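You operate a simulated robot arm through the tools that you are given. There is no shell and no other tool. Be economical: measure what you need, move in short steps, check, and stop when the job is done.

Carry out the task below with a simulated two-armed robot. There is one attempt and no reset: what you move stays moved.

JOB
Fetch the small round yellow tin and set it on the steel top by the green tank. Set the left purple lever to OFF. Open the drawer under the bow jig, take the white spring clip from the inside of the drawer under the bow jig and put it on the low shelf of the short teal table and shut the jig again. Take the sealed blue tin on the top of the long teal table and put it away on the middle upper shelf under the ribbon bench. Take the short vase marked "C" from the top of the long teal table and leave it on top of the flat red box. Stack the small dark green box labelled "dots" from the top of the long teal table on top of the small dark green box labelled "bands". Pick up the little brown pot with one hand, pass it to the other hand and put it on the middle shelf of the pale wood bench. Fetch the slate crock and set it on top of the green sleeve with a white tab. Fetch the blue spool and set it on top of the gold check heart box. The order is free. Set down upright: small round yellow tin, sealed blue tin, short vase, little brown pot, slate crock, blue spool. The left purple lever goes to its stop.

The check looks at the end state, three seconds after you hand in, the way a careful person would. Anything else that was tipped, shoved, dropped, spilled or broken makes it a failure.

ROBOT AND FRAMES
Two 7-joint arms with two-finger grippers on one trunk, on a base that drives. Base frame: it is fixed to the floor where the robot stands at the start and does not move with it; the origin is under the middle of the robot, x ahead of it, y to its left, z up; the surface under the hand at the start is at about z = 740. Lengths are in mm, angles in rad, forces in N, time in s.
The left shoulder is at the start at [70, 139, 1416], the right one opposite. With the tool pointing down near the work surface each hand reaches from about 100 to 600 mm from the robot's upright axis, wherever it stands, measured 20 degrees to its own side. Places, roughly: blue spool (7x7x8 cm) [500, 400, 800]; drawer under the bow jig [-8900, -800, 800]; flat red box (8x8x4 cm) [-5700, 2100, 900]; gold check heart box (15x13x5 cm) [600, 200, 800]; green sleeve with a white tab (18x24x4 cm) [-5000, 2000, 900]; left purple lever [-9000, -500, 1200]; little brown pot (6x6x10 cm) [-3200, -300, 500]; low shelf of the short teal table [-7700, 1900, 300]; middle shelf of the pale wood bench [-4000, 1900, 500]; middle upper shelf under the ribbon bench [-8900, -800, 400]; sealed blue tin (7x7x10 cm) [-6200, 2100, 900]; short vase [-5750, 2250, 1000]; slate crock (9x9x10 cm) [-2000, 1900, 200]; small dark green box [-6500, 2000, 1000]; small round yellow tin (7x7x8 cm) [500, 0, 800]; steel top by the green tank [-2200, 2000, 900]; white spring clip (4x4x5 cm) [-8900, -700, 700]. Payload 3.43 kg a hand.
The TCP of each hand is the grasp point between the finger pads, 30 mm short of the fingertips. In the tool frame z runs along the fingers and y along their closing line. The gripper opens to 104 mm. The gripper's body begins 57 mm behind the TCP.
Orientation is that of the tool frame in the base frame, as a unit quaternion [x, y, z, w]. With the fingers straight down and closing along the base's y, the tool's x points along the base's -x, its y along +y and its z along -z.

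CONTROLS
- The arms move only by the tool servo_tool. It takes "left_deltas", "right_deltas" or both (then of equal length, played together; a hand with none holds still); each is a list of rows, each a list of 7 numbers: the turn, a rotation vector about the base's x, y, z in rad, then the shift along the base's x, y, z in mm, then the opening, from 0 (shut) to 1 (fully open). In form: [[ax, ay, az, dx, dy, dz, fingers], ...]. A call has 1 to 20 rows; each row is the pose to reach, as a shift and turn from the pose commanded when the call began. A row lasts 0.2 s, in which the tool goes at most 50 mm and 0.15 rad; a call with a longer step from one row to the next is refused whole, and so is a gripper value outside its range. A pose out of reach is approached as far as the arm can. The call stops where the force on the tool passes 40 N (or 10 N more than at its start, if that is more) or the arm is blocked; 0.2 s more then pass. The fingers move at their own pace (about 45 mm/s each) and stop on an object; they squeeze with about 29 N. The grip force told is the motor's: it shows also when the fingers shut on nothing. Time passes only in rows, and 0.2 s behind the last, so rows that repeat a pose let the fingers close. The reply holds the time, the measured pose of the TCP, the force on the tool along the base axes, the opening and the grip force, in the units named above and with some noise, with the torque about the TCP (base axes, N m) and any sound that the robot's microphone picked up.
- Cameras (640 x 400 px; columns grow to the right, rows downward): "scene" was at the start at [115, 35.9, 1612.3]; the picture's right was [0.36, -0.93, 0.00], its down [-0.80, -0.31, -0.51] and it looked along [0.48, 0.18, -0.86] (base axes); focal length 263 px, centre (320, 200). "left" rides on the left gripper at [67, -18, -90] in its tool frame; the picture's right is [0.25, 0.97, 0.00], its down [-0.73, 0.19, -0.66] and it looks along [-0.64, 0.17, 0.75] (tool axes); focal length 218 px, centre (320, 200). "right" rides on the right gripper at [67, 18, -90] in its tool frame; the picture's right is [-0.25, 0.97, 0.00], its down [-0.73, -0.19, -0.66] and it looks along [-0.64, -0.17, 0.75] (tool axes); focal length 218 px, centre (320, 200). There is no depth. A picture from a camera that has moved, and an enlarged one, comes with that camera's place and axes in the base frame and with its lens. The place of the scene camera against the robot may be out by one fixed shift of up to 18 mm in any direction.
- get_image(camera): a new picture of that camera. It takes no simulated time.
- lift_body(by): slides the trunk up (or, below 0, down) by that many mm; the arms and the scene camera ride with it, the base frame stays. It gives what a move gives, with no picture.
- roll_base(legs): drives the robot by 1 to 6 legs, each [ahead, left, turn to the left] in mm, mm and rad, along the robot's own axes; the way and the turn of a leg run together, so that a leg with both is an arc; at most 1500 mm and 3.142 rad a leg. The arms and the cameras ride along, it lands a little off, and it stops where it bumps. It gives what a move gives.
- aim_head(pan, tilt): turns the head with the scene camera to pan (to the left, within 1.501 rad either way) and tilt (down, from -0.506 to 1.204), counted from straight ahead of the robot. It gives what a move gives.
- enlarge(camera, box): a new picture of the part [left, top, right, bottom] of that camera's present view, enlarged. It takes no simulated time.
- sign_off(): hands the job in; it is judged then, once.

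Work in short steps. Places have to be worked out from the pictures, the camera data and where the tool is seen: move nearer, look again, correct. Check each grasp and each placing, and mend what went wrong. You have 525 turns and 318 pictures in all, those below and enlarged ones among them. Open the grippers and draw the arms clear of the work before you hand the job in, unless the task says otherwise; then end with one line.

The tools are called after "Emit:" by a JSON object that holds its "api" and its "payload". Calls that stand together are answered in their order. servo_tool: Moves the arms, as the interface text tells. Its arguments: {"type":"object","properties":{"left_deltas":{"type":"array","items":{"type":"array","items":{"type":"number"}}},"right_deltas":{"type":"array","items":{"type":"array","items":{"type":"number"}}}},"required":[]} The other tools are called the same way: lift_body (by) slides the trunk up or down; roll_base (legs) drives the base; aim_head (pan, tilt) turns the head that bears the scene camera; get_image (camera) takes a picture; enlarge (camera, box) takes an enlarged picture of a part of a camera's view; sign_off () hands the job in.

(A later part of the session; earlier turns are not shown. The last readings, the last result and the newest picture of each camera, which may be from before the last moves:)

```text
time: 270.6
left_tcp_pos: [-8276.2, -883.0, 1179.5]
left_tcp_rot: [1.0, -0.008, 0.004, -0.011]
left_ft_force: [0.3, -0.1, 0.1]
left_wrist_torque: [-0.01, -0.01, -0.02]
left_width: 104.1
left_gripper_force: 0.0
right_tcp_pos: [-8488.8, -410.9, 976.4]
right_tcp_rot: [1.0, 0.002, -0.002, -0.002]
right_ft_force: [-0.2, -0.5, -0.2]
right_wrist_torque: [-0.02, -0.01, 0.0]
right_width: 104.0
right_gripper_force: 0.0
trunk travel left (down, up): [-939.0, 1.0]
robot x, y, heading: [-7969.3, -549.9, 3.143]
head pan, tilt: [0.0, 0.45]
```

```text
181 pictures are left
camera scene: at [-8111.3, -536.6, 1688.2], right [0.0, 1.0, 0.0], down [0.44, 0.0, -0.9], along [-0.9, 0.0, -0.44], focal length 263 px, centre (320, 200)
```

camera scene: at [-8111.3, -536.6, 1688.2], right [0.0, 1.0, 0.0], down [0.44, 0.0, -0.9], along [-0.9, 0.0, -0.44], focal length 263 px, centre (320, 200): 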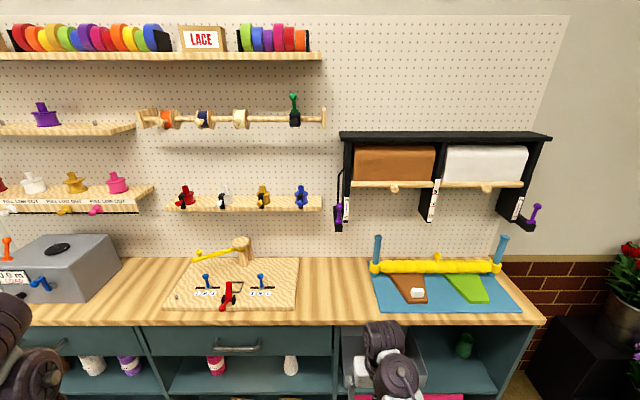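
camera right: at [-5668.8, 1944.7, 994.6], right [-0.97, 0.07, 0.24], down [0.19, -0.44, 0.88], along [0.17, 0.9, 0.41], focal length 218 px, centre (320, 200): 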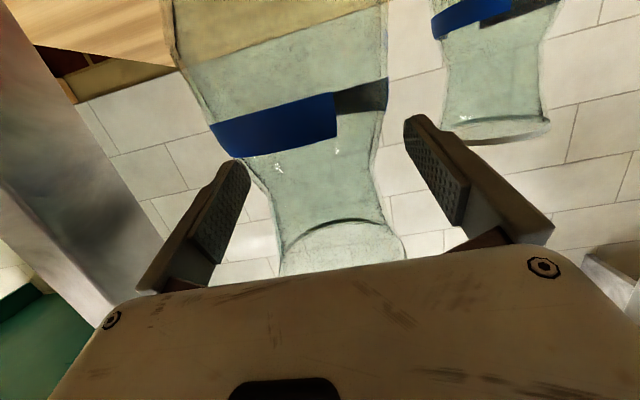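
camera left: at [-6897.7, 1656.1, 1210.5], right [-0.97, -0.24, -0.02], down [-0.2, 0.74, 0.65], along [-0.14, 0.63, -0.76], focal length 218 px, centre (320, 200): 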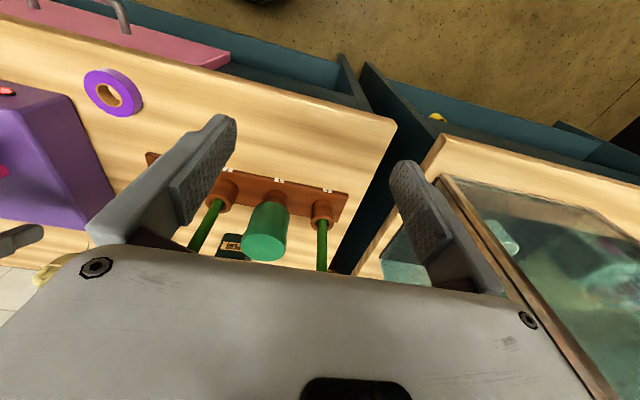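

Emit:
{"api": "enlarge", "payload": {"camera": "scene", "box": [310, 120, 470, 220]}}

Emit:
{"api": "enlarge", "payload": {"camera": "scene", "box": [320, 165, 376, 235]}}

```text
4.00 times, centred on (390, 170) of scene
camera zoom: at [-8111.3, -536.6, 1688.2], right [0.0, 1.0, 0.0], down [0.44, 0.0, -0.9], along [-0.9, 0.0, -0.44], focal length 1054 px, centre (40, 320)
```

zoom: 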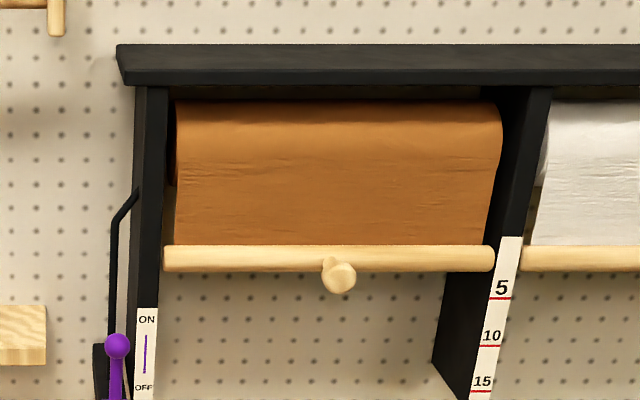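

```text
5.71 times, centred on (348, 200) of scene
camera zoom: at [-8111.3, -536.6, 1688.2], right [0.0, 1.0, 0.0], down [0.44, 0.0, -0.9], along [-0.9, 0.0, -0.44], focal length 1505 px, centre (160, 200)
```

zoom: 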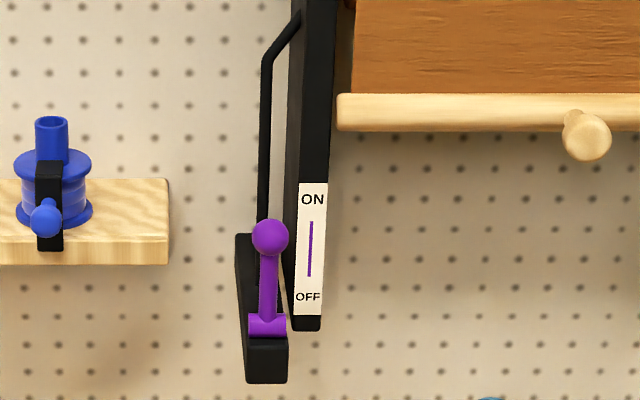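

The lever: ON (up) now, pivot below, OFF is down. I bring the base closer and pitch the right hand forward to look at the lever from near.

Emit:
{"api": "roll_base", "payload": {"legs": [[290, 0, 0]]}}

Emit:
{"api": "servo_tool", "payload": {"right_deltas": [[0, 0.13, 0, 0, 0, 15, 0], [0, 0.26, 0, 0, 0, 30, 0], [0, 0.39, 0, 0, 0, 50, 0], [0, 0.52, 0, 0, 0, 80, 0], [0, 0.65, 0, 0, 0, 110, 0], [0, 0.785, 0, 0, 0, 140, 0], [0, 0.785, 0, 0, 0, 170, 0], [0, 0.785, 0, 0, 0, 170, 0]]}}

Emit:
{"api": "get_image", "payload": {"camera": "right"}}

Emit:
{"api": "get_image", "payload": {"camera": "scene"}}

```text
time: 272.6
left_tcp_pos: [-8563.7, -882.8, 1180.2]
left_tcp_rot: [1.0, -0.007, 0.003, -0.01]
left_ft_force: [-0.2, 0.2, -0.5]
left_wrist_torque: [-0.02, 0.01, 0.0]
left_width: 103.9
left_gripper_force: 0.0
right_tcp_pos: [-8778.3, -411.5, 977.1]
right_tcp_rot: [1.0, 0.002, -0.002, -0.003]
right_ft_force: [-0.3, -0.4, 0.4]
right_wrist_torque: [0.0, 0.04, 0.02]
right_width: 103.9
right_gripper_force: 0.0
trunk travel left (down, up): [-939.0, 1.0]
robot x, y, heading: [-8259.9, -545.4, 3.142]
head pan, tilt: [0.0, 0.45]
```

```text
time: 274.4
left_tcp_pos: [-8565.3, -883.6, 1179.2]
left_tcp_rot: [1.0, -0.008, 0.002, -0.011]
left_ft_force: [0.5, -0.3, 0.0]
left_wrist_torque: [0.03, 0.01, 0.01]
left_width: 103.9
left_gripper_force: 0.1
right_tcp_pos: [-8777.3, -412.5, 1147.8]
right_tcp_rot: [0.924, 0.002, -0.383, -0.004]
right_ft_force: [0.6, -0.7, 0.1]
right_wrist_torque: [0.01, 0.0, -0.01]
right_width: 0.0
right_gripper_force: 29.4
trunk travel left (down, up): [-939.0, 1.0]
robot x, y, heading: [-8257.7, -544.3, 3.138]
head pan, tilt: [0.0, 0.45]
```

```text
178 pictures are left
camera right: at [-8665.9, -429.7, 1162.5], right [-0.18, -0.97, 0.17], down [-0.05, 0.18, 0.98], along [-0.98, 0.17, -0.08], focal length 218 px, centre (320, 200)
```

right: 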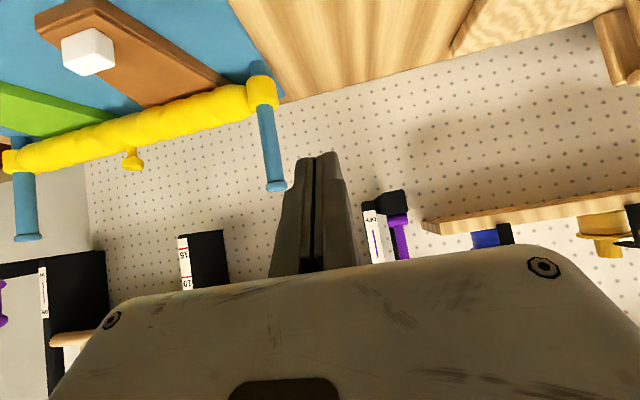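

```text
177 pictures are left
camera scene: at [-8399.4, -537.0, 1688.3], right [0.0, 1.0, 0.0], down [0.44, 0.0, -0.9], along [-0.9, 0.0, -0.44], focal length 263 px, centre (320, 200)
```

scene: 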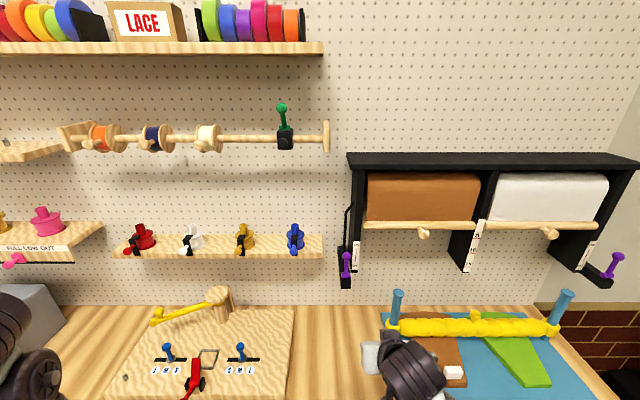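

Emit:
{"api": "enlarge", "payload": {"camera": "scene", "box": [310, 220, 390, 300]}}

Emit:
{"api": "enlarge", "payload": {"camera": "right", "box": [340, 170, 440, 270]}}

```text
5.00 times, centred on (350, 260) of scene
camera zoom: at [-8399.4, -537.0, 1688.3], right [0.0, 1.0, 0.0], down [0.44, 0.0, -0.9], along [-0.9, 0.0, -0.44], focal length 1317 px, centre (170, -100)
```

zoom: 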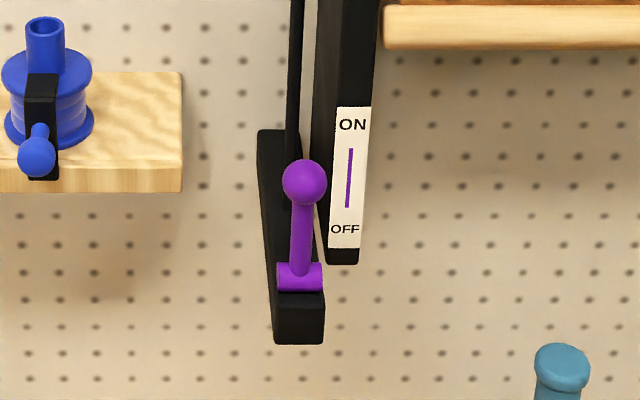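

```text
4.00 times, centred on (390, 220) of right
camera zoom: at [-8665.9, -429.7, 1162.5], right [-0.18, -0.97, 0.17], down [-0.05, 0.18, 0.98], along [-0.98, 0.17, -0.08], focal length 873 px, centre (40, 120)
```

zoom: 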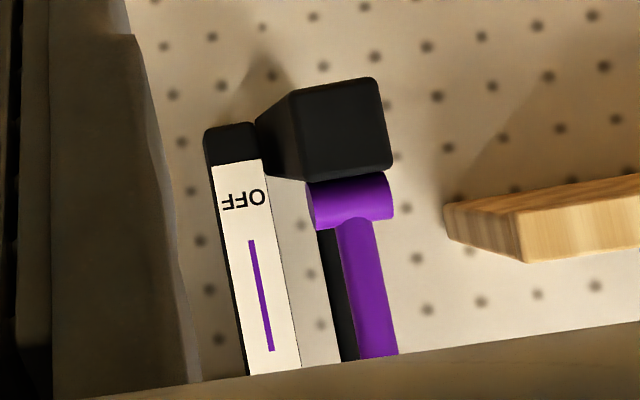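

Triangulated: ball at (-8967,-465,1243), hub at (-8963,-466,1181), label plate edge at x≈-9000. I go to a pre-grasp with the fingers half open.

Emit:
{"api": "servo_tool", "payload": {"right_deltas": [[0, 0, 0, -20, -10, 40, 0.5], [0, 0, 0, -48, -20, 75, 0.5], [0, 0, 0, -78, -30, 105, 0.5], [0, 0, 0, -108, -42, 130, 0.5], [0, 0, 0, -139, -52, 145, 0.5], [0, 0, 0, -139, -52, 145, 0.5]]}}

Emit:
{"api": "get_image", "payload": {"camera": "right"}}

Emit:
{"api": "enlarge", "payload": {"camera": "scene", "box": [280, 200, 440, 300]}}

```text
time: 275.8
left_tcp_pos: [-8565.1, -881.8, 1178.8]
left_tcp_rot: [1.0, -0.008, 0.004, -0.01]
left_ft_force: [0.4, -0.3, 0.3]
left_wrist_torque: [-0.04, -0.02, 0.01]
left_width: 103.9
left_gripper_force: 0.0
right_tcp_pos: [-8918.2, -462.4, 1291.7]
right_tcp_rot: [0.924, 0.001, -0.383, -0.002]
right_ft_force: [-0.1, -0.1, -0.3]
right_wrist_torque: [0.0, 0.02, -0.02]
right_width: 51.8
right_gripper_force: 0.0
trunk travel left (down, up): [-939.0, 1.0]
robot x, y, heading: [-8260.3, -551.2, 3.141]
head pan, tilt: [0.0, 0.45]
```

```text
174 pictures are left
camera right: at [-8806.0, -479.3, 1307.3], right [-0.18, -0.97, 0.17], down [-0.05, 0.18, 0.98], along [-0.98, 0.17, -0.08], focal length 218 px, centre (320, 200)
```

right: 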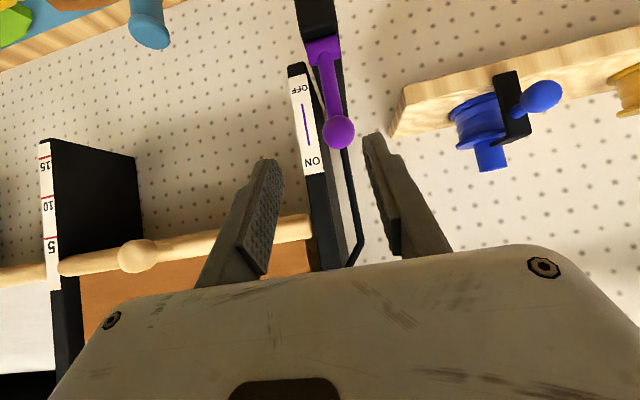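

```text
4.00 times, centred on (360, 250) of scene
camera zoom: at [-8399.5, -535.0, 1688.3], right [0.0, 1.0, 0.0], down [0.44, 0.0, -0.9], along [-0.9, 0.0, -0.44], focal length 1054 px, centre (160, 0)
```

zoom: 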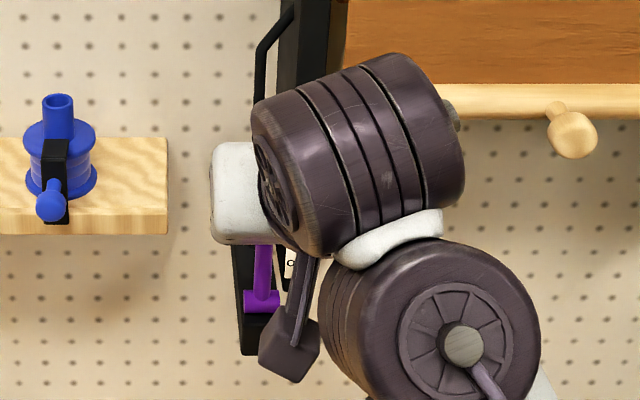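

The wrist view puts the ball at y≈-473. I advance to straddle the ball and close.

Emit:
{"api": "servo_tool", "payload": {"right_deltas": [[0, 0, 0, 0, -10, 0, 0.5], [0, 0, 0, -20, -10, -19, 0.5], [0, 0, 0, -40, -10, -39, 0.5], [0, 0, 0, -40, -10, -39, 0.5]]}}

Emit:
{"api": "get_image", "payload": {"camera": "right"}}

```text
time: 276.8
left_tcp_pos: [-8564.5, -881.7, 1177.9]
left_tcp_rot: [1.0, -0.008, 0.004, -0.01]
left_ft_force: [0.1, -0.7, 0.7]
left_wrist_torque: [0.0, -0.02, 0.01]
left_width: 104.1
left_gripper_force: 0.0
right_tcp_pos: [-8957.1, -473.7, 1251.3]
right_tcp_rot: [0.924, 0.002, -0.383, -0.003]
right_ft_force: [-0.7, -0.7, -0.3]
right_wrist_torque: [-0.01, -0.03, 0.06]
right_width: 52.0
right_gripper_force: 0.1
trunk travel left (down, up): [-939.0, 1.0]
robot x, y, heading: [-8260.4, -547.8, 3.145]
head pan, tilt: [0.0, 0.45]
```

```text
172 pictures are left
camera right: at [-8845.8, -491.3, 1267.4], right [-0.18, -0.97, 0.17], down [-0.05, 0.18, 0.98], along [-0.98, 0.17, -0.08], focal length 218 px, centre (320, 200)
```

right: 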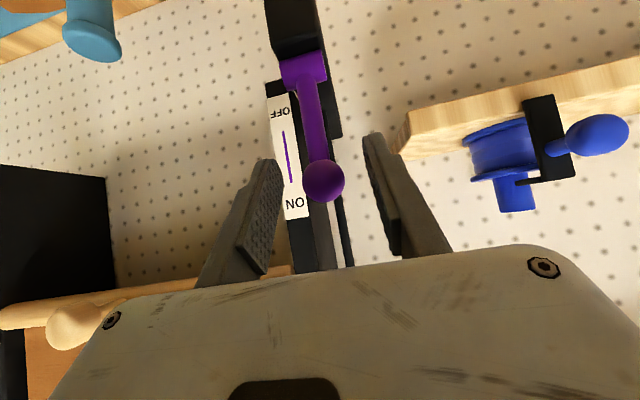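

The ball is centred between the fingers. I close.

Emit:
{"api": "servo_tool", "payload": {"right_deltas": [[0, 0, 0, 0, 0, 0, 0], [0, 0, 0, 0, 0, 0, 0], [0, 0, 0, 0, 0, 0, 0], [0, 0, 0, 0, 0, 0, 0]]}}

```text
time: 277.8
left_tcp_pos: [-8565.5, -884.5, 1178.3]
left_tcp_rot: [1.0, -0.008, 0.005, -0.01]
left_ft_force: [-0.1, 0.2, -0.5]
left_wrist_torque: [0.0, 0.0, 0.02]
left_width: 104.3
left_gripper_force: 0.0
right_tcp_pos: [-8959.1, -474.5, 1251.5]
right_tcp_rot: [0.924, 0.002, -0.383, -0.004]
right_ft_force: [-0.4, -5.1, -2.8]
right_wrist_torque: [-0.03, 0.03, 0.08]
right_width: 22.8
right_gripper_force: 44.7
trunk travel left (down, up): [-939.0, 1.0]
robot x, y, heading: [-8258.9, -549.2, 3.14]
head pan, tilt: [0.0, 0.45]
```

The ball is gripped. I swing it forward and down along its arc about the hub, to about φ=24° first.

Emit:
{"api": "servo_tool", "payload": {"right_deltas": [[0, 0, 0, 7, 0, 0, 0], [0, 0, 0, 15, 0, -1, 0], [0, 0, 0, 22, 0, -3, 0], [0, 0, 0, 29, 0, -5, 0], [0, 0, 0, 36, 0, -9, 0], [0, 0, 0, 42, 0, -13, 0], [0, 0, 0, 48, 0, -18, 0], [0, 0, 0, 53, 0, -24, 0], [0, 0, 0, 57, 0, -30, 0], [0, 0, 0, 61, 0, -37, 0]]}}

Emit:
{"api": "get_image", "payload": {"camera": "right"}}

```text
time: 280.0
left_tcp_pos: [-8563.4, -882.3, 1178.5]
left_tcp_rot: [1.0, -0.008, 0.003, -0.011]
left_ft_force: [-0.5, -0.1, 0.3]
left_wrist_torque: [0.0, 0.01, -0.02]
left_width: 104.2
left_gripper_force: 0.1
right_tcp_pos: [-8897.4, -474.0, 1214.7]
right_tcp_rot: [0.924, 0.001, -0.383, -0.004]
right_ft_force: [-0.8, 0.0, -0.2]
right_wrist_torque: [-0.02, -0.01, 0.02]
right_width: 0.0
right_gripper_force: 34.4
trunk travel left (down, up): [-939.0, 1.0]
robot x, y, heading: [-8262.1, -548.2, 3.142]
head pan, tilt: [0.0, 0.45]
```

```text
171 pictures are left
camera right: at [-8784.2, -491.1, 1230.7], right [-0.18, -0.97, 0.17], down [-0.05, 0.18, 0.98], along [-0.98, 0.17, -0.08], focal length 218 px, centre (320, 200)
```

right: 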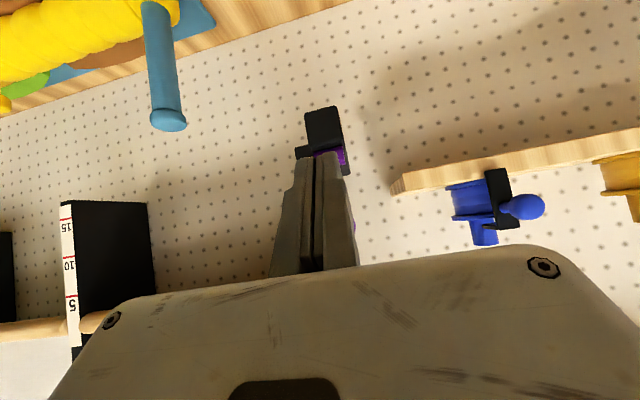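

The ball slipped out. I check where the lever is now.

Emit:
{"api": "servo_tool", "payload": {"right_deltas": [[0, 0, 0, 20, 40, 20, 0], [0, 0, 0, 30, 80, 40, 0], [0, 0, 0, 30, 80, 40, 0]]}}

Emit:
{"api": "enlarge", "payload": {"camera": "scene", "box": [290, 210, 390, 300]}}

Emit:
{"api": "get_image", "payload": {"camera": "right"}}

```text
time: 280.8
left_tcp_pos: [-8565.0, -883.0, 1178.8]
left_tcp_rot: [1.0, -0.008, 0.004, -0.01]
left_ft_force: [0.9, -0.3, 0.0]
left_wrist_torque: [0.03, 0.01, 0.02]
left_width: 104.0
left_gripper_force: 0.0
right_tcp_pos: [-8868.1, -393.4, 1255.9]
right_tcp_rot: [0.924, 0.001, -0.383, -0.004]
right_ft_force: [0.5, -0.1, 0.2]
right_wrist_torque: [0.0, -0.01, -0.01]
right_width: 0.0
right_gripper_force: 35.5
trunk travel left (down, up): [-939.0, 1.0]
robot x, y, heading: [-8260.3, -544.7, 3.137]
head pan, tilt: [0.0, 0.45]
```

```text
4.44 times, centred on (340, 255) of scene
camera zoom: at [-8400.9, -537.0, 1688.1], right [0.0, 1.0, 0.0], down [0.44, 0.0, -0.9], along [-0.9, 0.0, -0.44], focal length 1170 px, centre (231, -44)
```

zoom: 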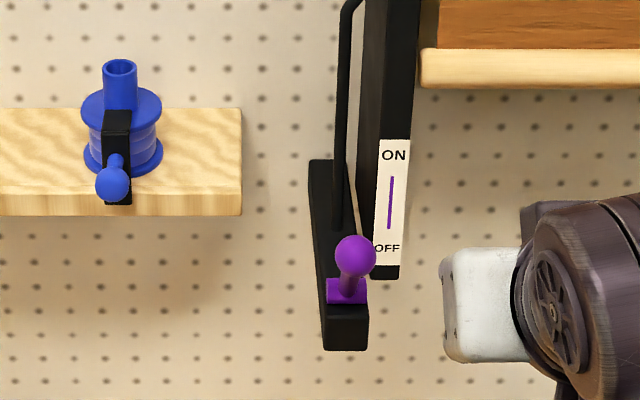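

```text
169 pictures are left
camera right: at [-8755.3, -410.8, 1271.2], right [-0.18, -0.97, 0.17], down [-0.05, 0.18, 0.98], along [-0.98, 0.17, -0.08], focal length 218 px, centre (320, 200)
```

right: 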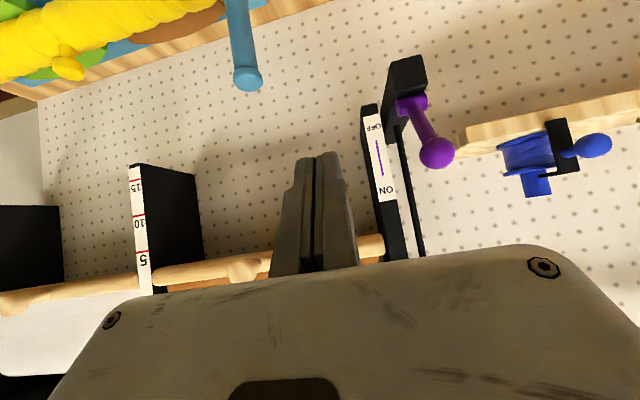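

The lever is now about a third of the way: ball near (-8932,-475,1236). I place the closed fingers behind and above the ball and push it forward and down.

Emit:
{"api": "servo_tool", "payload": {"right_deltas": [[0, 0, 0, 0, -10, 40, 0], [0, 0, 0, -15, -45, 67, 0], [0, 0, 0, -29, -81, 67, 0], [0, 0, 0, -29, -81, 67, 0]]}}

Emit:
{"api": "get_image", "payload": {"camera": "right"}}

```text
time: 281.8
left_tcp_pos: [-8564.0, -880.8, 1179.8]
left_tcp_rot: [1.0, -0.008, 0.004, -0.01]
left_ft_force: [0.3, 0.4, -0.1]
left_wrist_torque: [-0.03, 0.05, 0.0]
left_width: 104.3
left_gripper_force: 0.0
right_tcp_pos: [-8895.4, -473.5, 1323.2]
right_tcp_rot: [0.924, 0.001, -0.383, -0.003]
right_ft_force: [0.1, 0.1, -0.8]
right_wrist_torque: [-0.02, -0.02, 0.0]
right_width: 0.0
right_gripper_force: 34.2
trunk travel left (down, up): [-939.0, 1.0]
robot x, y, heading: [-8262.1, -548.9, 3.136]
head pan, tilt: [0.0, 0.45]
```

```text
168 pictures are left
camera right: at [-8783.5, -490.6, 1338.9], right [-0.18, -0.97, 0.17], down [-0.05, 0.18, 0.98], along [-0.98, 0.17, -0.08], focal length 218 px, centre (320, 200)
```

right: 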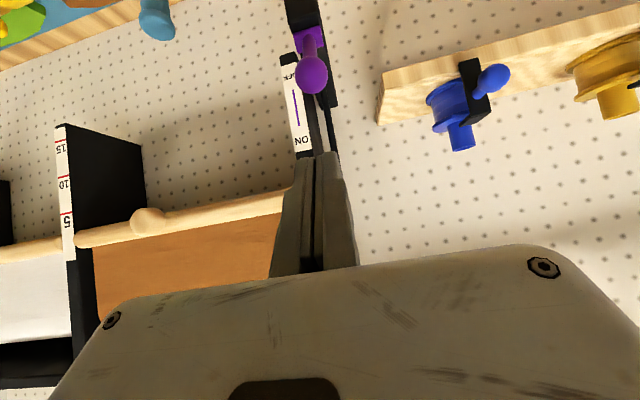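

Aligned with the ball. I go down behind it, then push along the arc.

Emit:
{"api": "servo_tool", "payload": {"right_deltas": [[0, 0, 0, -20, -1, -20, 0], [0, 0, 0, -38, -1, -42, 0], [0, 0, 0, -44, -1, -60, 0], [0, 0, 0, -36, -1, -68, 0], [0, 0, 0, -28, -1, -76, 0], [0, 0, 0, -20, -1, -85, 0], [0, 0, 0, -14, -1, -95, 0], [0, 0, 0, -10, -1, -105, 0]]}}

Emit:
{"api": "get_image", "payload": {"camera": "right"}}

Emit:
{"api": "enlarge", "payload": {"camera": "scene", "box": [290, 210, 390, 300]}}

```text
time: 283.4
left_tcp_pos: [-8564.9, -882.2, 1178.9]
left_tcp_rot: [1.0, -0.008, 0.005, -0.011]
left_ft_force: [0.2, -0.7, 0.2]
left_wrist_torque: [-0.02, -0.04, 0.0]
left_width: 104.1
left_gripper_force: 0.0
right_tcp_pos: [-8917.1, -474.7, 1240.3]
right_tcp_rot: [0.918, -0.002, -0.395, 0.001]
right_ft_force: [-10.5, -0.1, 7.9]
right_wrist_torque: [-0.07, 0.16, 0.09]
right_width: 6.1
right_gripper_force: 34.2
trunk travel left (down, up): [-939.0, 1.0]
robot x, y, heading: [-8258.5, -547.2, 3.141]
head pan, tilt: [0.0, 0.45]
stopped in row 8 (right hand): the force on the tool passed its limit at 48 N (the readings are from after the stop); the commanded pose is now the measured one
```

```text
167 pictures are left
camera right: at [-8804.0, -492.0, 1251.7], right [-0.17, -0.97, 0.19], down [-0.02, 0.19, 0.98], along [-0.98, 0.17, -0.06], focal length 218 px, centre (320, 200)
```

right: 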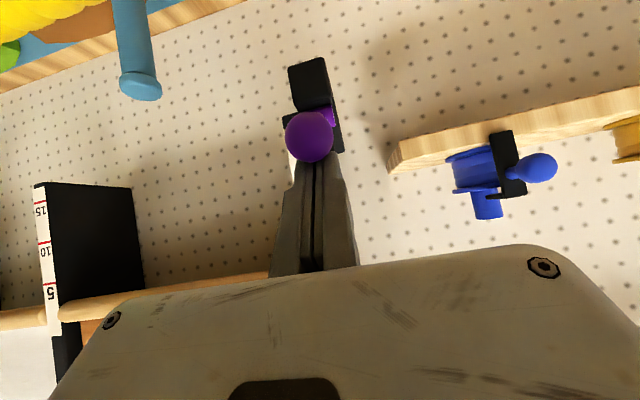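

```text
4.44 times, centred on (340, 255) of scene
camera zoom: at [-8402.5, -535.9, 1688.0], right [0.0, 1.0, 0.0], down [0.44, 0.0, -0.9], along [-0.9, 0.0, -0.44], focal length 1170 px, centre (231, -44)
```

zoom: 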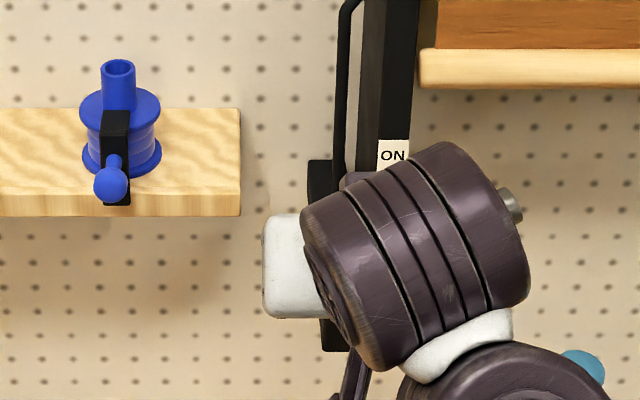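

Strong resistance: the lever seems to be at its stop (ball φ≈31°). I retreat and check it against the other lever.

Emit:
{"api": "servo_tool", "payload": {"right_deltas": [[0, 0, 0, -6, 0, 10, 0], [0, 0, 0, 10, 0, 40, 0], [0, 0, 0, 40, 0, 80, 0], [0, 0, 0, 70, 30, 100, 0], [0, 0, 0, 100, 70, 100, 0], [0, 0, 0, 120, 110, 90, 0], [0, 0, 0, 120, 110, 90, 0]]}}

Emit:
{"api": "enlarge", "payload": {"camera": "scene", "box": [290, 210, 390, 300]}}

Emit:
{"api": "enlarge", "payload": {"camera": "scene", "box": [550, 220, 640, 300]}}

```text
time: 285.0
left_tcp_pos: [-8564.0, -881.1, 1179.4]
left_tcp_rot: [1.0, -0.007, 0.004, -0.009]
left_ft_force: [0.1, 0.5, -0.7]
left_wrist_torque: [0.01, 0.03, -0.02]
left_width: 103.8
left_gripper_force: 0.0
right_tcp_pos: [-8811.1, -362.1, 1298.0]
right_tcp_rot: [0.918, 0.0, -0.397, 0.001]
right_ft_force: [0.1, 1.1, 0.5]
right_wrist_torque: [-0.01, -0.01, 0.03]
right_width: 0.0
right_gripper_force: 34.7
right hand out of reach, approached as far as the arm can: row 4, 5, 6, 7
trunk travel left (down, up): [-939.0, 1.0]
robot x, y, heading: [-8260.1, -547.8, 3.137]
head pan, tilt: [0.0, 0.45]
```

```text
4.44 times, centred on (340, 255) of scene
camera zoom: at [-8398.8, -535.0, 1688.4], right [0.0, 1.0, 0.0], down [0.43, 0.0, -0.9], along [-0.9, 0.0, -0.43], focal length 1170 px, centre (231, -44)
```

zoom: 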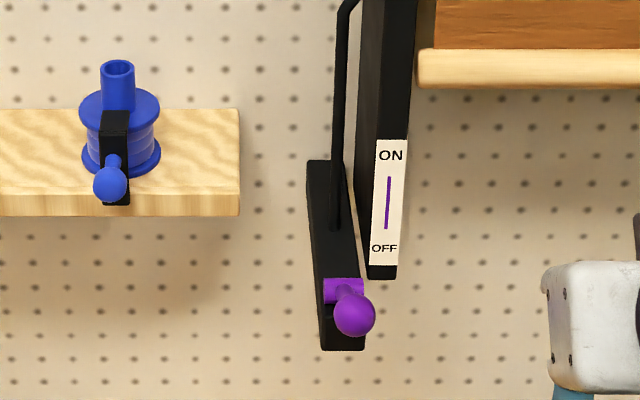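

```text
5.00 times, centred on (595, 260) of scene
camera zoom: at [-8398.8, -535.0, 1688.4], right [0.0, 1.0, 0.0], down [0.43, 0.0, -0.9], along [-0.9, 0.0, -0.43], focal length 1317 px, centre (-1055, -100)
```

zoom: 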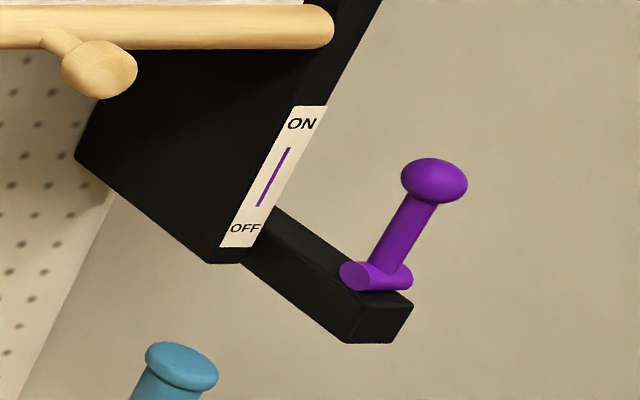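

The ball is now at φ≈31°, below the hub line in view. I test whether that is the stop by pressing again with contact nearer the fingertips.

Emit:
{"api": "servo_tool", "payload": {"right_deltas": [[0, 0, 0, -20, -40, 10, 0], [0, 0, 0, -50, -80, 10, 0], [0, 0, 0, -80, -112, 5, 0], [0, 0, 0, -96, -112, -20, 0], [0, 0, 0, -96, -112, -40, 0], [0, 0, 0, -94, -112, -46, 0], [0, 0, 0, -92, -112, -51, 0], [0, 0, 0, -90, -112, -57, 0], [0, 0, 0, -88, -112, -62, 0]]}}

Emit:
{"api": "get_image", "payload": {"camera": "right"}}

```text
time: 287.0
left_tcp_pos: [-8563.7, -882.5, 1179.3]
left_tcp_rot: [1.0, -0.007, 0.004, -0.01]
left_ft_force: [0.7, 0.9, 0.3]
left_wrist_torque: [-0.02, -0.01, 0.02]
left_width: 103.8
left_gripper_force: 0.1
right_tcp_pos: [-8904.5, -477.4, 1248.4]
right_tcp_rot: [0.913, -0.001, -0.407, 0.007]
right_ft_force: [-2.9, -1.0, 9.2]
right_wrist_torque: [-0.02, 0.15, -0.11]
right_width: 6.2
right_gripper_force: 34.3
trunk travel left (down, up): [-939.0, 1.0]
robot x, y, heading: [-8260.4, -548.3, 3.139]
head pan, tilt: [0.0, 0.45]
stopped in row 9 (right hand): the force on the tool passed its limit at 45 N (the readings are from after the stop); the commanded pose is now the measured one
```

```text
163 pictures are left
camera right: at [-8791.2, -493.7, 1258.5], right [-0.17, -0.97, 0.2], down [0.0, 0.2, 0.98], along [-0.99, 0.16, -0.03], focal length 218 px, centre (320, 200)
```

right: 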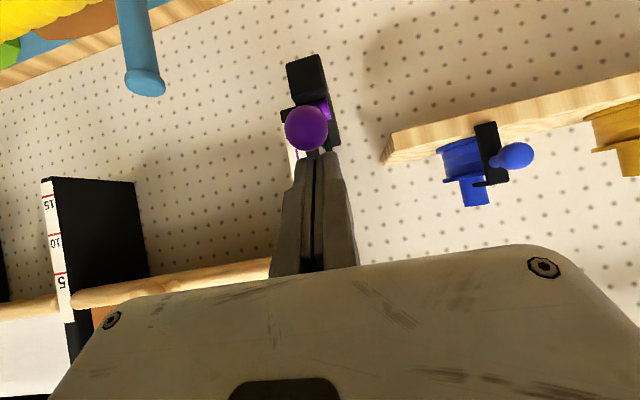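

Hard stop confirmed at the same place. I retreat and re-check that the lever stays.

Emit:
{"api": "servo_tool", "payload": {"right_deltas": [[0, 0, 0, -3, 0, 10, 0], [0, 0, 0, 10, 0, 40, 0], [0, 0, 0, 40, 20, 60, 0], [0, 0, 0, 70, 40, 60, 0], [0, 0, 0, 100, 60, 50, 0], [0, 0, 0, 130, 80, 20, 0], [0, 0, 0, 150, 90, -20, 0]]}}

Emit:
{"api": "enlarge", "payload": {"camera": "scene", "box": [290, 210, 390, 300]}}

```text
time: 288.6
left_tcp_pos: [-8564.6, -880.5, 1180.0]
left_tcp_rot: [1.0, -0.008, 0.004, -0.009]
left_ft_force: [1.0, -0.7, -0.3]
left_wrist_torque: [-0.05, -0.01, -0.01]
left_width: 104.0
left_gripper_force: 0.1
right_tcp_pos: [-8752.2, -384.8, 1225.6]
right_tcp_rot: [0.915, -0.002, -0.404, 0.005]
right_ft_force: [0.8, 0.8, 0.8]
right_wrist_torque: [0.01, 0.05, 0.01]
right_width: 0.2
right_gripper_force: 34.7
trunk travel left (down, up): [-939.0, 1.0]
robot x, y, heading: [-8263.6, -550.6, 3.139]
head pan, tilt: [0.0, 0.45]
```

```text
4.44 times, centred on (340, 255) of scene
camera zoom: at [-8398.4, -533.9, 1688.5], right [0.0, 1.0, 0.0], down [0.43, 0.0, -0.9], along [-0.9, 0.0, -0.43], focal length 1170 px, centre (231, -44)
```

zoom: 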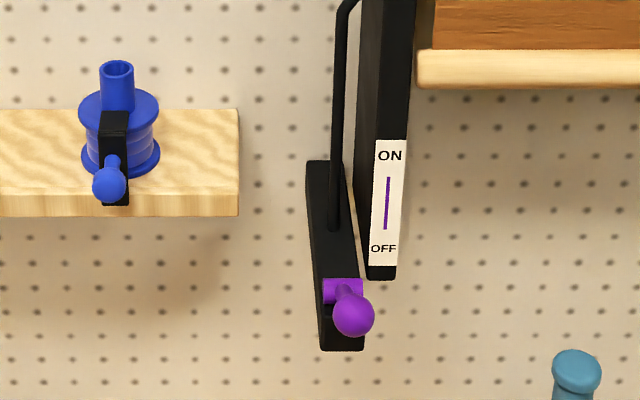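

The lever stays at OFF. Now the drawer: I back off 160 mm, lower the trunk 400, and look at the handle.

Emit:
{"api": "roll_base", "payload": {"legs": [[-170, 0, 0]]}}

Emit:
{"api": "lift_body", "payload": {"by": -400}}

Emit:
{"api": "aim_head", "payload": {"pan": 0.3, "tilt": 0.5}}

Emit:
{"api": "get_image", "payload": {"camera": "scene"}}

Emit:
{"api": "get_image", "payload": {"camera": "left"}}

```text
time: 290.1
left_tcp_pos: [-8397.8, -882.0, 1178.4]
left_tcp_rot: [1.0, -0.008, 0.007, -0.011]
left_ft_force: [-0.5, 0.6, -0.2]
left_wrist_torque: [-0.02, -0.04, 0.0]
left_width: 104.0
left_gripper_force: 0.1
right_tcp_pos: [-8587.0, -386.6, 1224.0]
right_tcp_rot: [0.916, -0.002, -0.402, 0.004]
right_ft_force: [-1.1, -0.5, 0.3]
right_wrist_torque: [-0.06, -0.02, 0.0]
right_width: 0.0
right_gripper_force: 34.8
trunk travel left (down, up): [-939.0, 1.0]
robot x, y, heading: [-8087.9, -545.2, 3.138]
head pan, tilt: [0.0, 0.45]
```

```text
time: 293.9
left_tcp_pos: [-8395.1, -881.5, 778.1]
left_tcp_rot: [1.0, -0.007, 0.004, -0.01]
left_ft_force: [-0.2, -0.3, -0.4]
left_wrist_torque: [0.0, -0.02, -0.01]
left_width: 103.9
left_gripper_force: 0.0
right_tcp_pos: [-8583.3, -386.9, 826.2]
right_tcp_rot: [0.915, -0.002, -0.403, 0.005]
right_ft_force: [-0.3, 0.1, -1.1]
right_wrist_torque: [0.01, 0.0, -0.02]
right_width: 0.0
right_gripper_force: 34.3
trunk travel left (down, up): [-539.0, 401.0]
robot x, y, heading: [-8090.0, -545.7, 3.139]
head pan, tilt: [0.0, 0.45]
```

```text
time: 294.7
left_tcp_pos: [-8393.3, -882.7, 778.8]
left_tcp_rot: [1.0, -0.008, 0.004, -0.011]
left_ft_force: [-0.7, 0.0, 0.1]
left_wrist_torque: [0.01, 0.01, -0.02]
left_width: 104.0
left_gripper_force: 0.0
right_tcp_pos: [-8583.6, -387.3, 826.2]
right_tcp_rot: [0.915, -0.002, -0.404, 0.004]
right_ft_force: [0.2, 0.1, 0.6]
right_wrist_torque: [0.01, 0.03, 0.03]
right_width: 0.1
right_gripper_force: 34.8
trunk travel left (down, up): [-539.0, 401.0]
robot x, y, heading: [-8088.6, -550.7, 3.138]
head pan, tilt: [0.3, 0.499]
```

```text
161 pictures are left
camera scene: at [-8224.5, -563.0, 1283.8], right [-0.29, 0.96, 0.0], down [0.46, 0.14, -0.88], along [-0.84, -0.26, -0.48], focal length 263 px, centre (320, 200)
```

scene: 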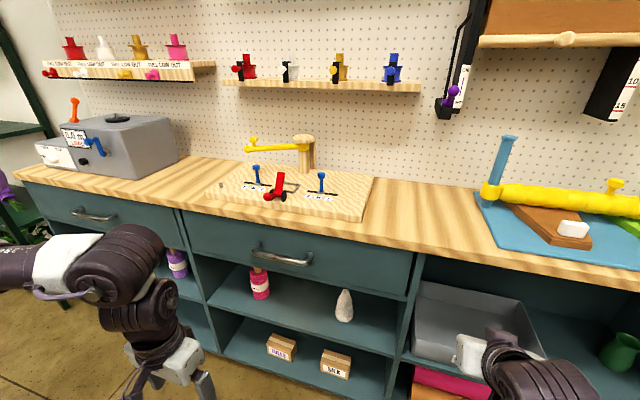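

```text
160 pictures are left
camera left: at [-8327.7, -867.8, 870.8], right [0.24, -0.97, -0.02], down [-0.74, -0.19, 0.65], along [-0.63, -0.14, -0.76], focal length 218 px, centre (320, 200)
```

left: 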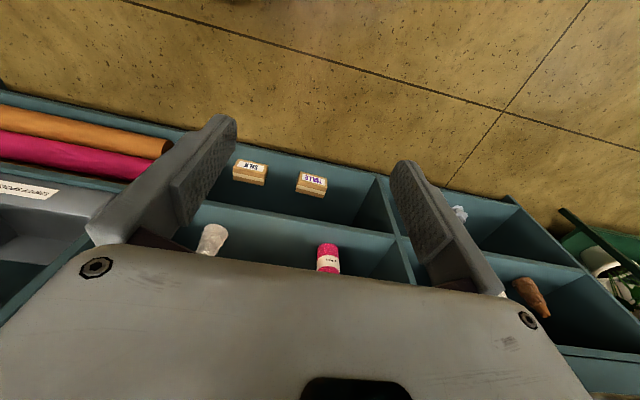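

I pitch the left hand to near horizontal, in front of the drawer.

Emit:
{"api": "servo_tool", "payload": {"left_deltas": [[0, 0.13, 0, -5, 0, 0, 1], [0, 0.26, 0, -10, 0, 0, 1], [0, 0.39, 0, -15, 0, 0, 1], [0, 0.52, 0, -20, 0, 0, 1], [0, 0.65, 0, -25, 0, 0, 1], [0, 0.78, 0, -30, 0, 0, 1], [0, 0.91, 0, -35, 0, 5, 1], [0, 1.04, 0, -40, 0, 10, 1], [0, 1.17, 0, -45, 0, 15, 1], [0, 1.3, 0, -50, 0, 20, 1], [0, 1.43, 0, -55, 0, 25, 1], [0, 1.43, 0, -55, 0, 25, 1]]}}

Emit:
{"api": "get_image", "payload": {"camera": "left"}}

```text
time: 297.3
left_tcp_pos: [-8452.8, -889.9, 794.9]
left_tcp_rot: [0.756, -0.013, -0.655, -0.002]
left_ft_force: [0.8, -0.9, -0.5]
left_wrist_torque: [0.04, 0.03, 0.01]
left_width: 104.0
left_gripper_force: 0.0
left hand out of reach, approached as far as the arm can: row 1, 2, 3, 4, 5, 6, 7, 8, 9, 10, 11, 12
right_tcp_pos: [-8581.5, -387.3, 827.0]
right_tcp_rot: [0.915, -0.002, -0.404, 0.005]
right_ft_force: [1.9, -0.1, -0.3]
right_wrist_torque: [0.0, -0.01, 0.0]
right_width: 0.0
right_gripper_force: 34.7
trunk travel left (down, up): [-539.0, 401.0]
robot x, y, heading: [-8087.0, -546.6, 3.144]
head pan, tilt: [0.3, 0.499]
```

```text
159 pictures are left
camera left: at [-8354.2, -875.2, 741.5], right [0.01, -0.97, -0.24], down [0.54, -0.19, 0.82], along [-0.84, -0.14, 0.52], focal length 218 px, centre (320, 200)
```

left: 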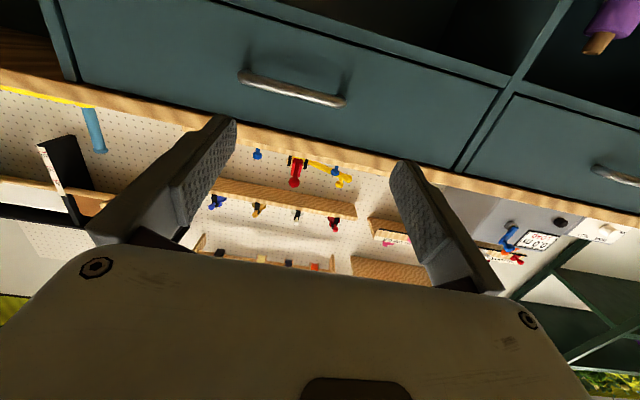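

The handle shows ahead near (-8735,-840,788). I roll the hand 90° so the fingers close vertically, and move in front of it.

Emit:
{"api": "servo_tool", "payload": {"left_deltas": [[0.14, 0, 0, -10, 4, 0, 0.5], [0.28, 0, 0, -20, 8, 0, 0.5], [0.42, 0, 0, -30, 12, 0, 0.5], [0.56, 0, 0, -40, 16, 0, 0.5], [0.7, 0, 0, -50, 20, 0, 0.5], [0.84, 0, 0, -60, 25, 0, 0.5], [0.98, 0, 0, -70, 30, 0, 0.5], [1.12, 0, 0, -80, 35, 0, 0.5], [1.26, 0, 0, -90, 40, 0, 0.5], [1.4, 0, 0, -100, 45, 0, 0.5], [1.54, 0, 0, -110, 45, 0, 0.5], [1.57, 0, 0, -110, 45, 0, 0.5]]}}

Emit:
{"api": "get_image", "payload": {"camera": "left"}}

Emit:
{"api": "get_image", "payload": {"camera": "scene"}}

```text
time: 299.9
left_tcp_pos: [-8563.7, -843.2, 793.8]
left_tcp_rot: [-0.533, -0.453, 0.47, 0.538]
left_ft_force: [-0.1, -0.7, -0.5]
left_wrist_torque: [-0.02, -0.01, 0.0]
left_width: 51.7
left_gripper_force: 0.1
right_tcp_pos: [-8584.7, -386.5, 826.5]
right_tcp_rot: [0.915, -0.001, -0.404, 0.005]
right_ft_force: [-0.6, 0.6, -0.6]
right_wrist_torque: [0.01, -0.01, -0.02]
right_width: 0.0
right_gripper_force: 34.6
trunk travel left (down, up): [-539.0, 401.0]
robot x, y, heading: [-8090.3, -549.5, 3.137]
head pan, tilt: [0.3, 0.499]
```

```text
158 pictures are left
camera left: at [-8464.7, -790.1, 809.7], right [0.02, 0.24, -0.97], down [0.54, -0.82, -0.19], along [-0.84, -0.52, -0.14], focal length 218 px, centre (320, 200)
```

left: 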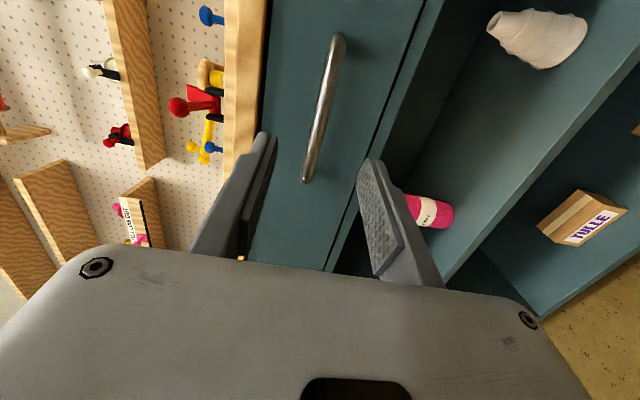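

```text
157 pictures are left
camera scene: at [-8224.3, -563.0, 1283.8], right [-0.29, 0.96, 0.0], down [0.46, 0.14, -0.88], along [-0.84, -0.26, -0.48], focal length 263 px, centre (320, 200)
```

scene: 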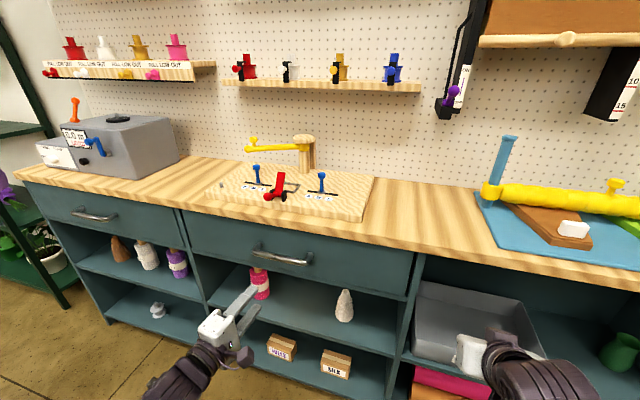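

The fingers now close vertically around the bar height (z≈791). I advance to the handle.

Emit:
{"api": "servo_tool", "payload": {"left_deltas": [[0, 0, 0, -45, 2, -2, 0.5], [0, 0, 0, -90, 4, -3, 0.5], [0, 0, 0, -125, 4, -3, 0.5], [0, 0, 0, -140, 4, -3, 0.5], [0, 0, 0, -140, 4, -3, 0.5]]}}

Emit:
{"api": "get_image", "payload": {"camera": "left"}}

```text
time: 301.1
left_tcp_pos: [-8704.0, -839.2, 790.2]
left_tcp_rot: [-0.535, -0.452, 0.47, 0.537]
left_ft_force: [-0.1, -0.1, 0.6]
left_wrist_torque: [0.01, 0.03, 0.01]
left_width: 51.8
left_gripper_force: 0.1
right_tcp_pos: [-8584.5, -387.2, 825.5]
right_tcp_rot: [0.915, -0.001, -0.403, 0.005]
right_ft_force: [0.1, 0.2, 0.2]
right_wrist_torque: [-0.01, -0.02, -0.01]
right_width: 0.0
right_gripper_force: 34.4
trunk travel left (down, up): [-539.0, 401.0]
robot x, y, heading: [-8092.0, -544.8, 3.137]
head pan, tilt: [0.3, 0.499]
```

```text
156 pictures are left
camera left: at [-8605.0, -786.0, 806.4], right [0.02, 0.24, -0.97], down [0.54, -0.82, -0.19], along [-0.84, -0.52, -0.14], focal length 218 px, centre (320, 200)
```

left: 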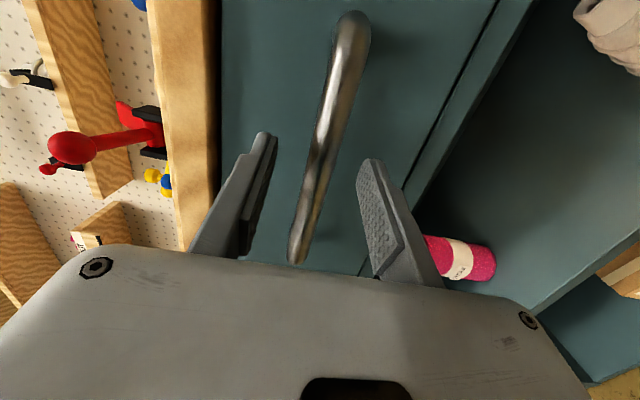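

The bar is between the fingers. I close.

Emit:
{"api": "servo_tool", "payload": {"left_deltas": [[0, 0, 0, -6, 0, 0, 0.5], [0, 0, 0, -6, 0, 0, 0], [0, 0, 0, -6, 0, 0, 0], [0, 0, 0, -6, 0, 0, 0], [0, 0, 0, -6, 0, 0, 0]]}}

```text
time: 302.3
left_tcp_pos: [-8709.4, -838.4, 790.0]
left_tcp_rot: [-0.535, -0.453, 0.47, 0.537]
left_ft_force: [1.0, 0.9, -4.8]
left_wrist_torque: [0.17, -0.21, 0.12]
left_width: 17.5
left_gripper_force: 44.7
right_tcp_pos: [-8583.8, -387.2, 825.4]
right_tcp_rot: [0.915, -0.002, -0.404, 0.004]
right_ft_force: [0.6, 0.2, 0.2]
right_wrist_torque: [0.03, -0.01, -0.03]
right_width: 0.0
right_gripper_force: 34.5
trunk travel left (down, up): [-539.0, 401.0]
robot x, y, heading: [-8088.3, -546.7, 3.14]
head pan, tilt: [0.3, 0.499]
```

Gripped (17.5 mm). I pull the drawer out 200 mm.

Emit:
{"api": "servo_tool", "payload": {"left_deltas": [[0, 0, 0, 20, 0, 0, 0], [0, 0, 0, 45, 0, 0, 0], [0, 0, 0, 75, 0, 0, 0], [0, 0, 0, 105, 0, 0, 0], [0, 0, 0, 135, 0, 0, 0], [0, 0, 0, 165, 0, 0, 0], [0, 0, 0, 195, 0, 0, 0], [0, 0, 0, 205, 0, 0, 0]]}}

Emit:
{"api": "get_image", "payload": {"camera": "scene"}}

```text
time: 304.1
left_tcp_pos: [-8504.1, -839.5, 790.1]
left_tcp_rot: [-0.534, -0.453, 0.47, 0.537]
left_ft_force: [-0.3, 1.7, -10.9]
left_wrist_torque: [0.19, -0.27, -0.28]
left_width: 17.6
left_gripper_force: 45.6
right_tcp_pos: [-8583.3, -387.7, 826.9]
right_tcp_rot: [0.915, -0.001, -0.403, 0.004]
right_ft_force: [-1.0, 0.4, 0.3]
right_wrist_torque: [0.0, 0.03, -0.05]
right_width: 0.3
right_gripper_force: 35.0
trunk travel left (down, up): [-539.0, 401.0]
robot x, y, heading: [-8087.8, -552.3, 3.14]
head pan, tilt: [0.3, 0.499]
```

```text
155 pictures are left
camera scene: at [-8225.7, -563.7, 1283.5], right [-0.29, 0.96, 0.0], down [0.46, 0.14, -0.88], along [-0.84, -0.26, -0.48], focal length 263 px, centre (320, 200)
```

scene: 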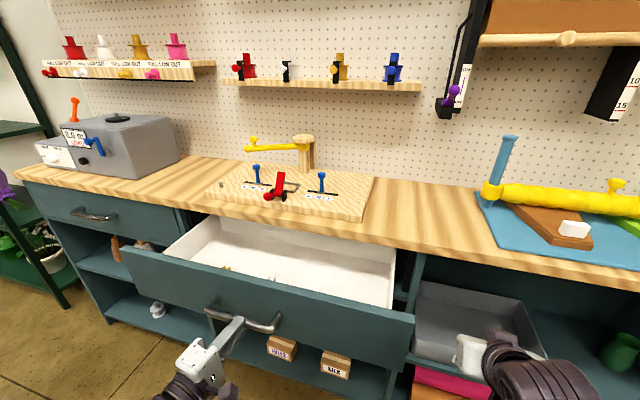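

The drawer is open. I release the handle, retreat the left hand, and look inside.

Emit:
{"api": "servo_tool", "payload": {"left_deltas": [[0, 0, 0, 0, 0, 0, 0.5], [0, 0, 0, 0, 0, 0, 0.5], [0, 0, 0, 20, 0, 0, 0.5], [0, 0, 0, 60, 0, 0, 0.5], [0, 0, 0, 80, -20, -20, 0.5], [0, 0, 0, 80, -20, -40, 0.5]]}}

Emit:
{"api": "lift_body", "payload": {"by": 250}}

Emit:
{"api": "aim_head", "payload": {"pan": 0.3, "tilt": 0.9}}

Emit:
{"api": "get_image", "payload": {"camera": "scene"}}

```text
time: 305.5
left_tcp_pos: [-8424.9, -859.6, 750.6]
left_tcp_rot: [-0.534, -0.452, 0.471, 0.537]
left_ft_force: [-0.2, 0.8, 0.2]
left_wrist_torque: [0.0, -0.01, -0.01]
left_width: 51.8
left_gripper_force: 0.1
right_tcp_pos: [-8582.6, -386.4, 826.1]
right_tcp_rot: [0.915, -0.001, -0.403, 0.006]
right_ft_force: [-0.9, 0.7, 0.3]
right_wrist_torque: [0.03, 0.02, 0.01]
right_width: 0.0
right_gripper_force: 34.9
trunk travel left (down, up): [-539.0, 401.0]
robot x, y, heading: [-8087.3, -545.3, 3.141]
head pan, tilt: [0.3, 0.499]
```

```text
time: 308.1
left_tcp_pos: [-8423.5, -858.9, 1001.4]
left_tcp_rot: [-0.535, -0.452, 0.47, 0.537]
left_ft_force: [0.0, 0.6, 1.0]
left_wrist_torque: [0.0, 0.04, 0.04]
left_width: 51.9
left_gripper_force: 0.0
right_tcp_pos: [-8583.4, -387.5, 1075.4]
right_tcp_rot: [0.915, -0.003, -0.404, 0.004]
right_ft_force: [0.1, 0.0, 0.4]
right_wrist_torque: [-0.05, -0.01, -0.01]
right_width: 0.0
right_gripper_force: 34.8
trunk travel left (down, up): [-789.0, 151.0]
robot x, y, heading: [-8086.9, -549.4, 3.138]
head pan, tilt: [0.3, 0.499]
```

```text
time: 308.9
left_tcp_pos: [-8425.8, -859.9, 1002.1]
left_tcp_rot: [-0.534, -0.452, 0.471, 0.537]
left_ft_force: [0.0, -0.3, 0.1]
left_wrist_torque: [0.02, 0.02, 0.0]
left_width: 52.0
left_gripper_force: 0.1
right_tcp_pos: [-8583.6, -387.4, 1077.2]
right_tcp_rot: [0.915, -0.002, -0.403, 0.005]
right_ft_force: [0.0, -0.7, 0.8]
right_wrist_torque: [0.01, 0.04, 0.04]
right_width: 0.0
right_gripper_force: 34.4
trunk travel left (down, up): [-789.0, 151.0]
robot x, y, heading: [-8088.9, -547.6, 3.139]
head pan, tilt: [0.3, 0.901]
```

```text
154 pictures are left
camera scene: at [-8209.6, -558.5, 1500.0], right [-0.29, 0.96, 0.0], down [0.75, 0.23, -0.62], along [-0.59, -0.18, -0.78], focal length 263 px, centre (320, 200)
```

scene: 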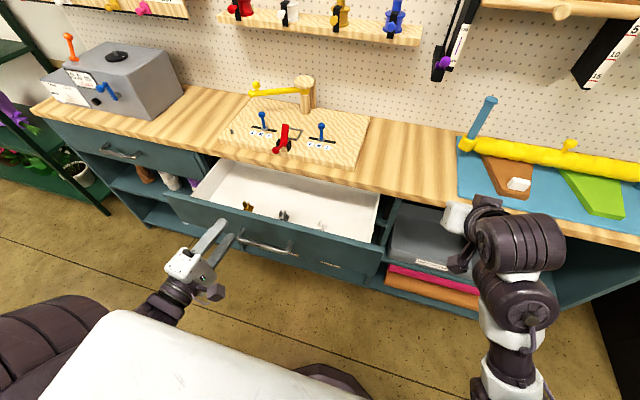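

Emit:
{"api": "enlarge", "payload": {"camera": "scene", "box": [180, 140, 400, 278]}}

```text
2.90 times, centred on (290, 209) of scene
camera zoom: at [-8209.6, -558.5, 1500.0], right [-0.29, 0.96, 0.0], down [0.75, 0.23, -0.62], along [-0.59, -0.18, -0.78], focal length 763 px, centre (407, 174)
```

zoom: 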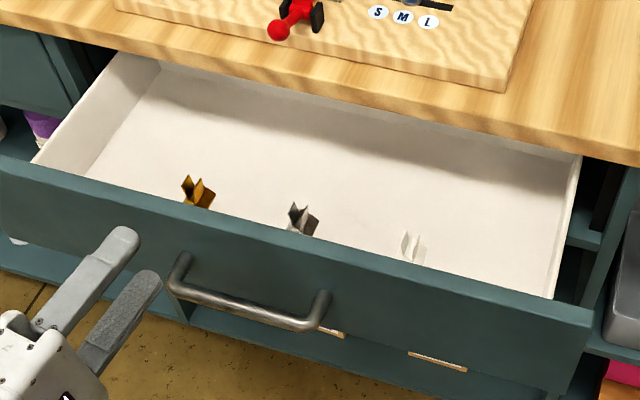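

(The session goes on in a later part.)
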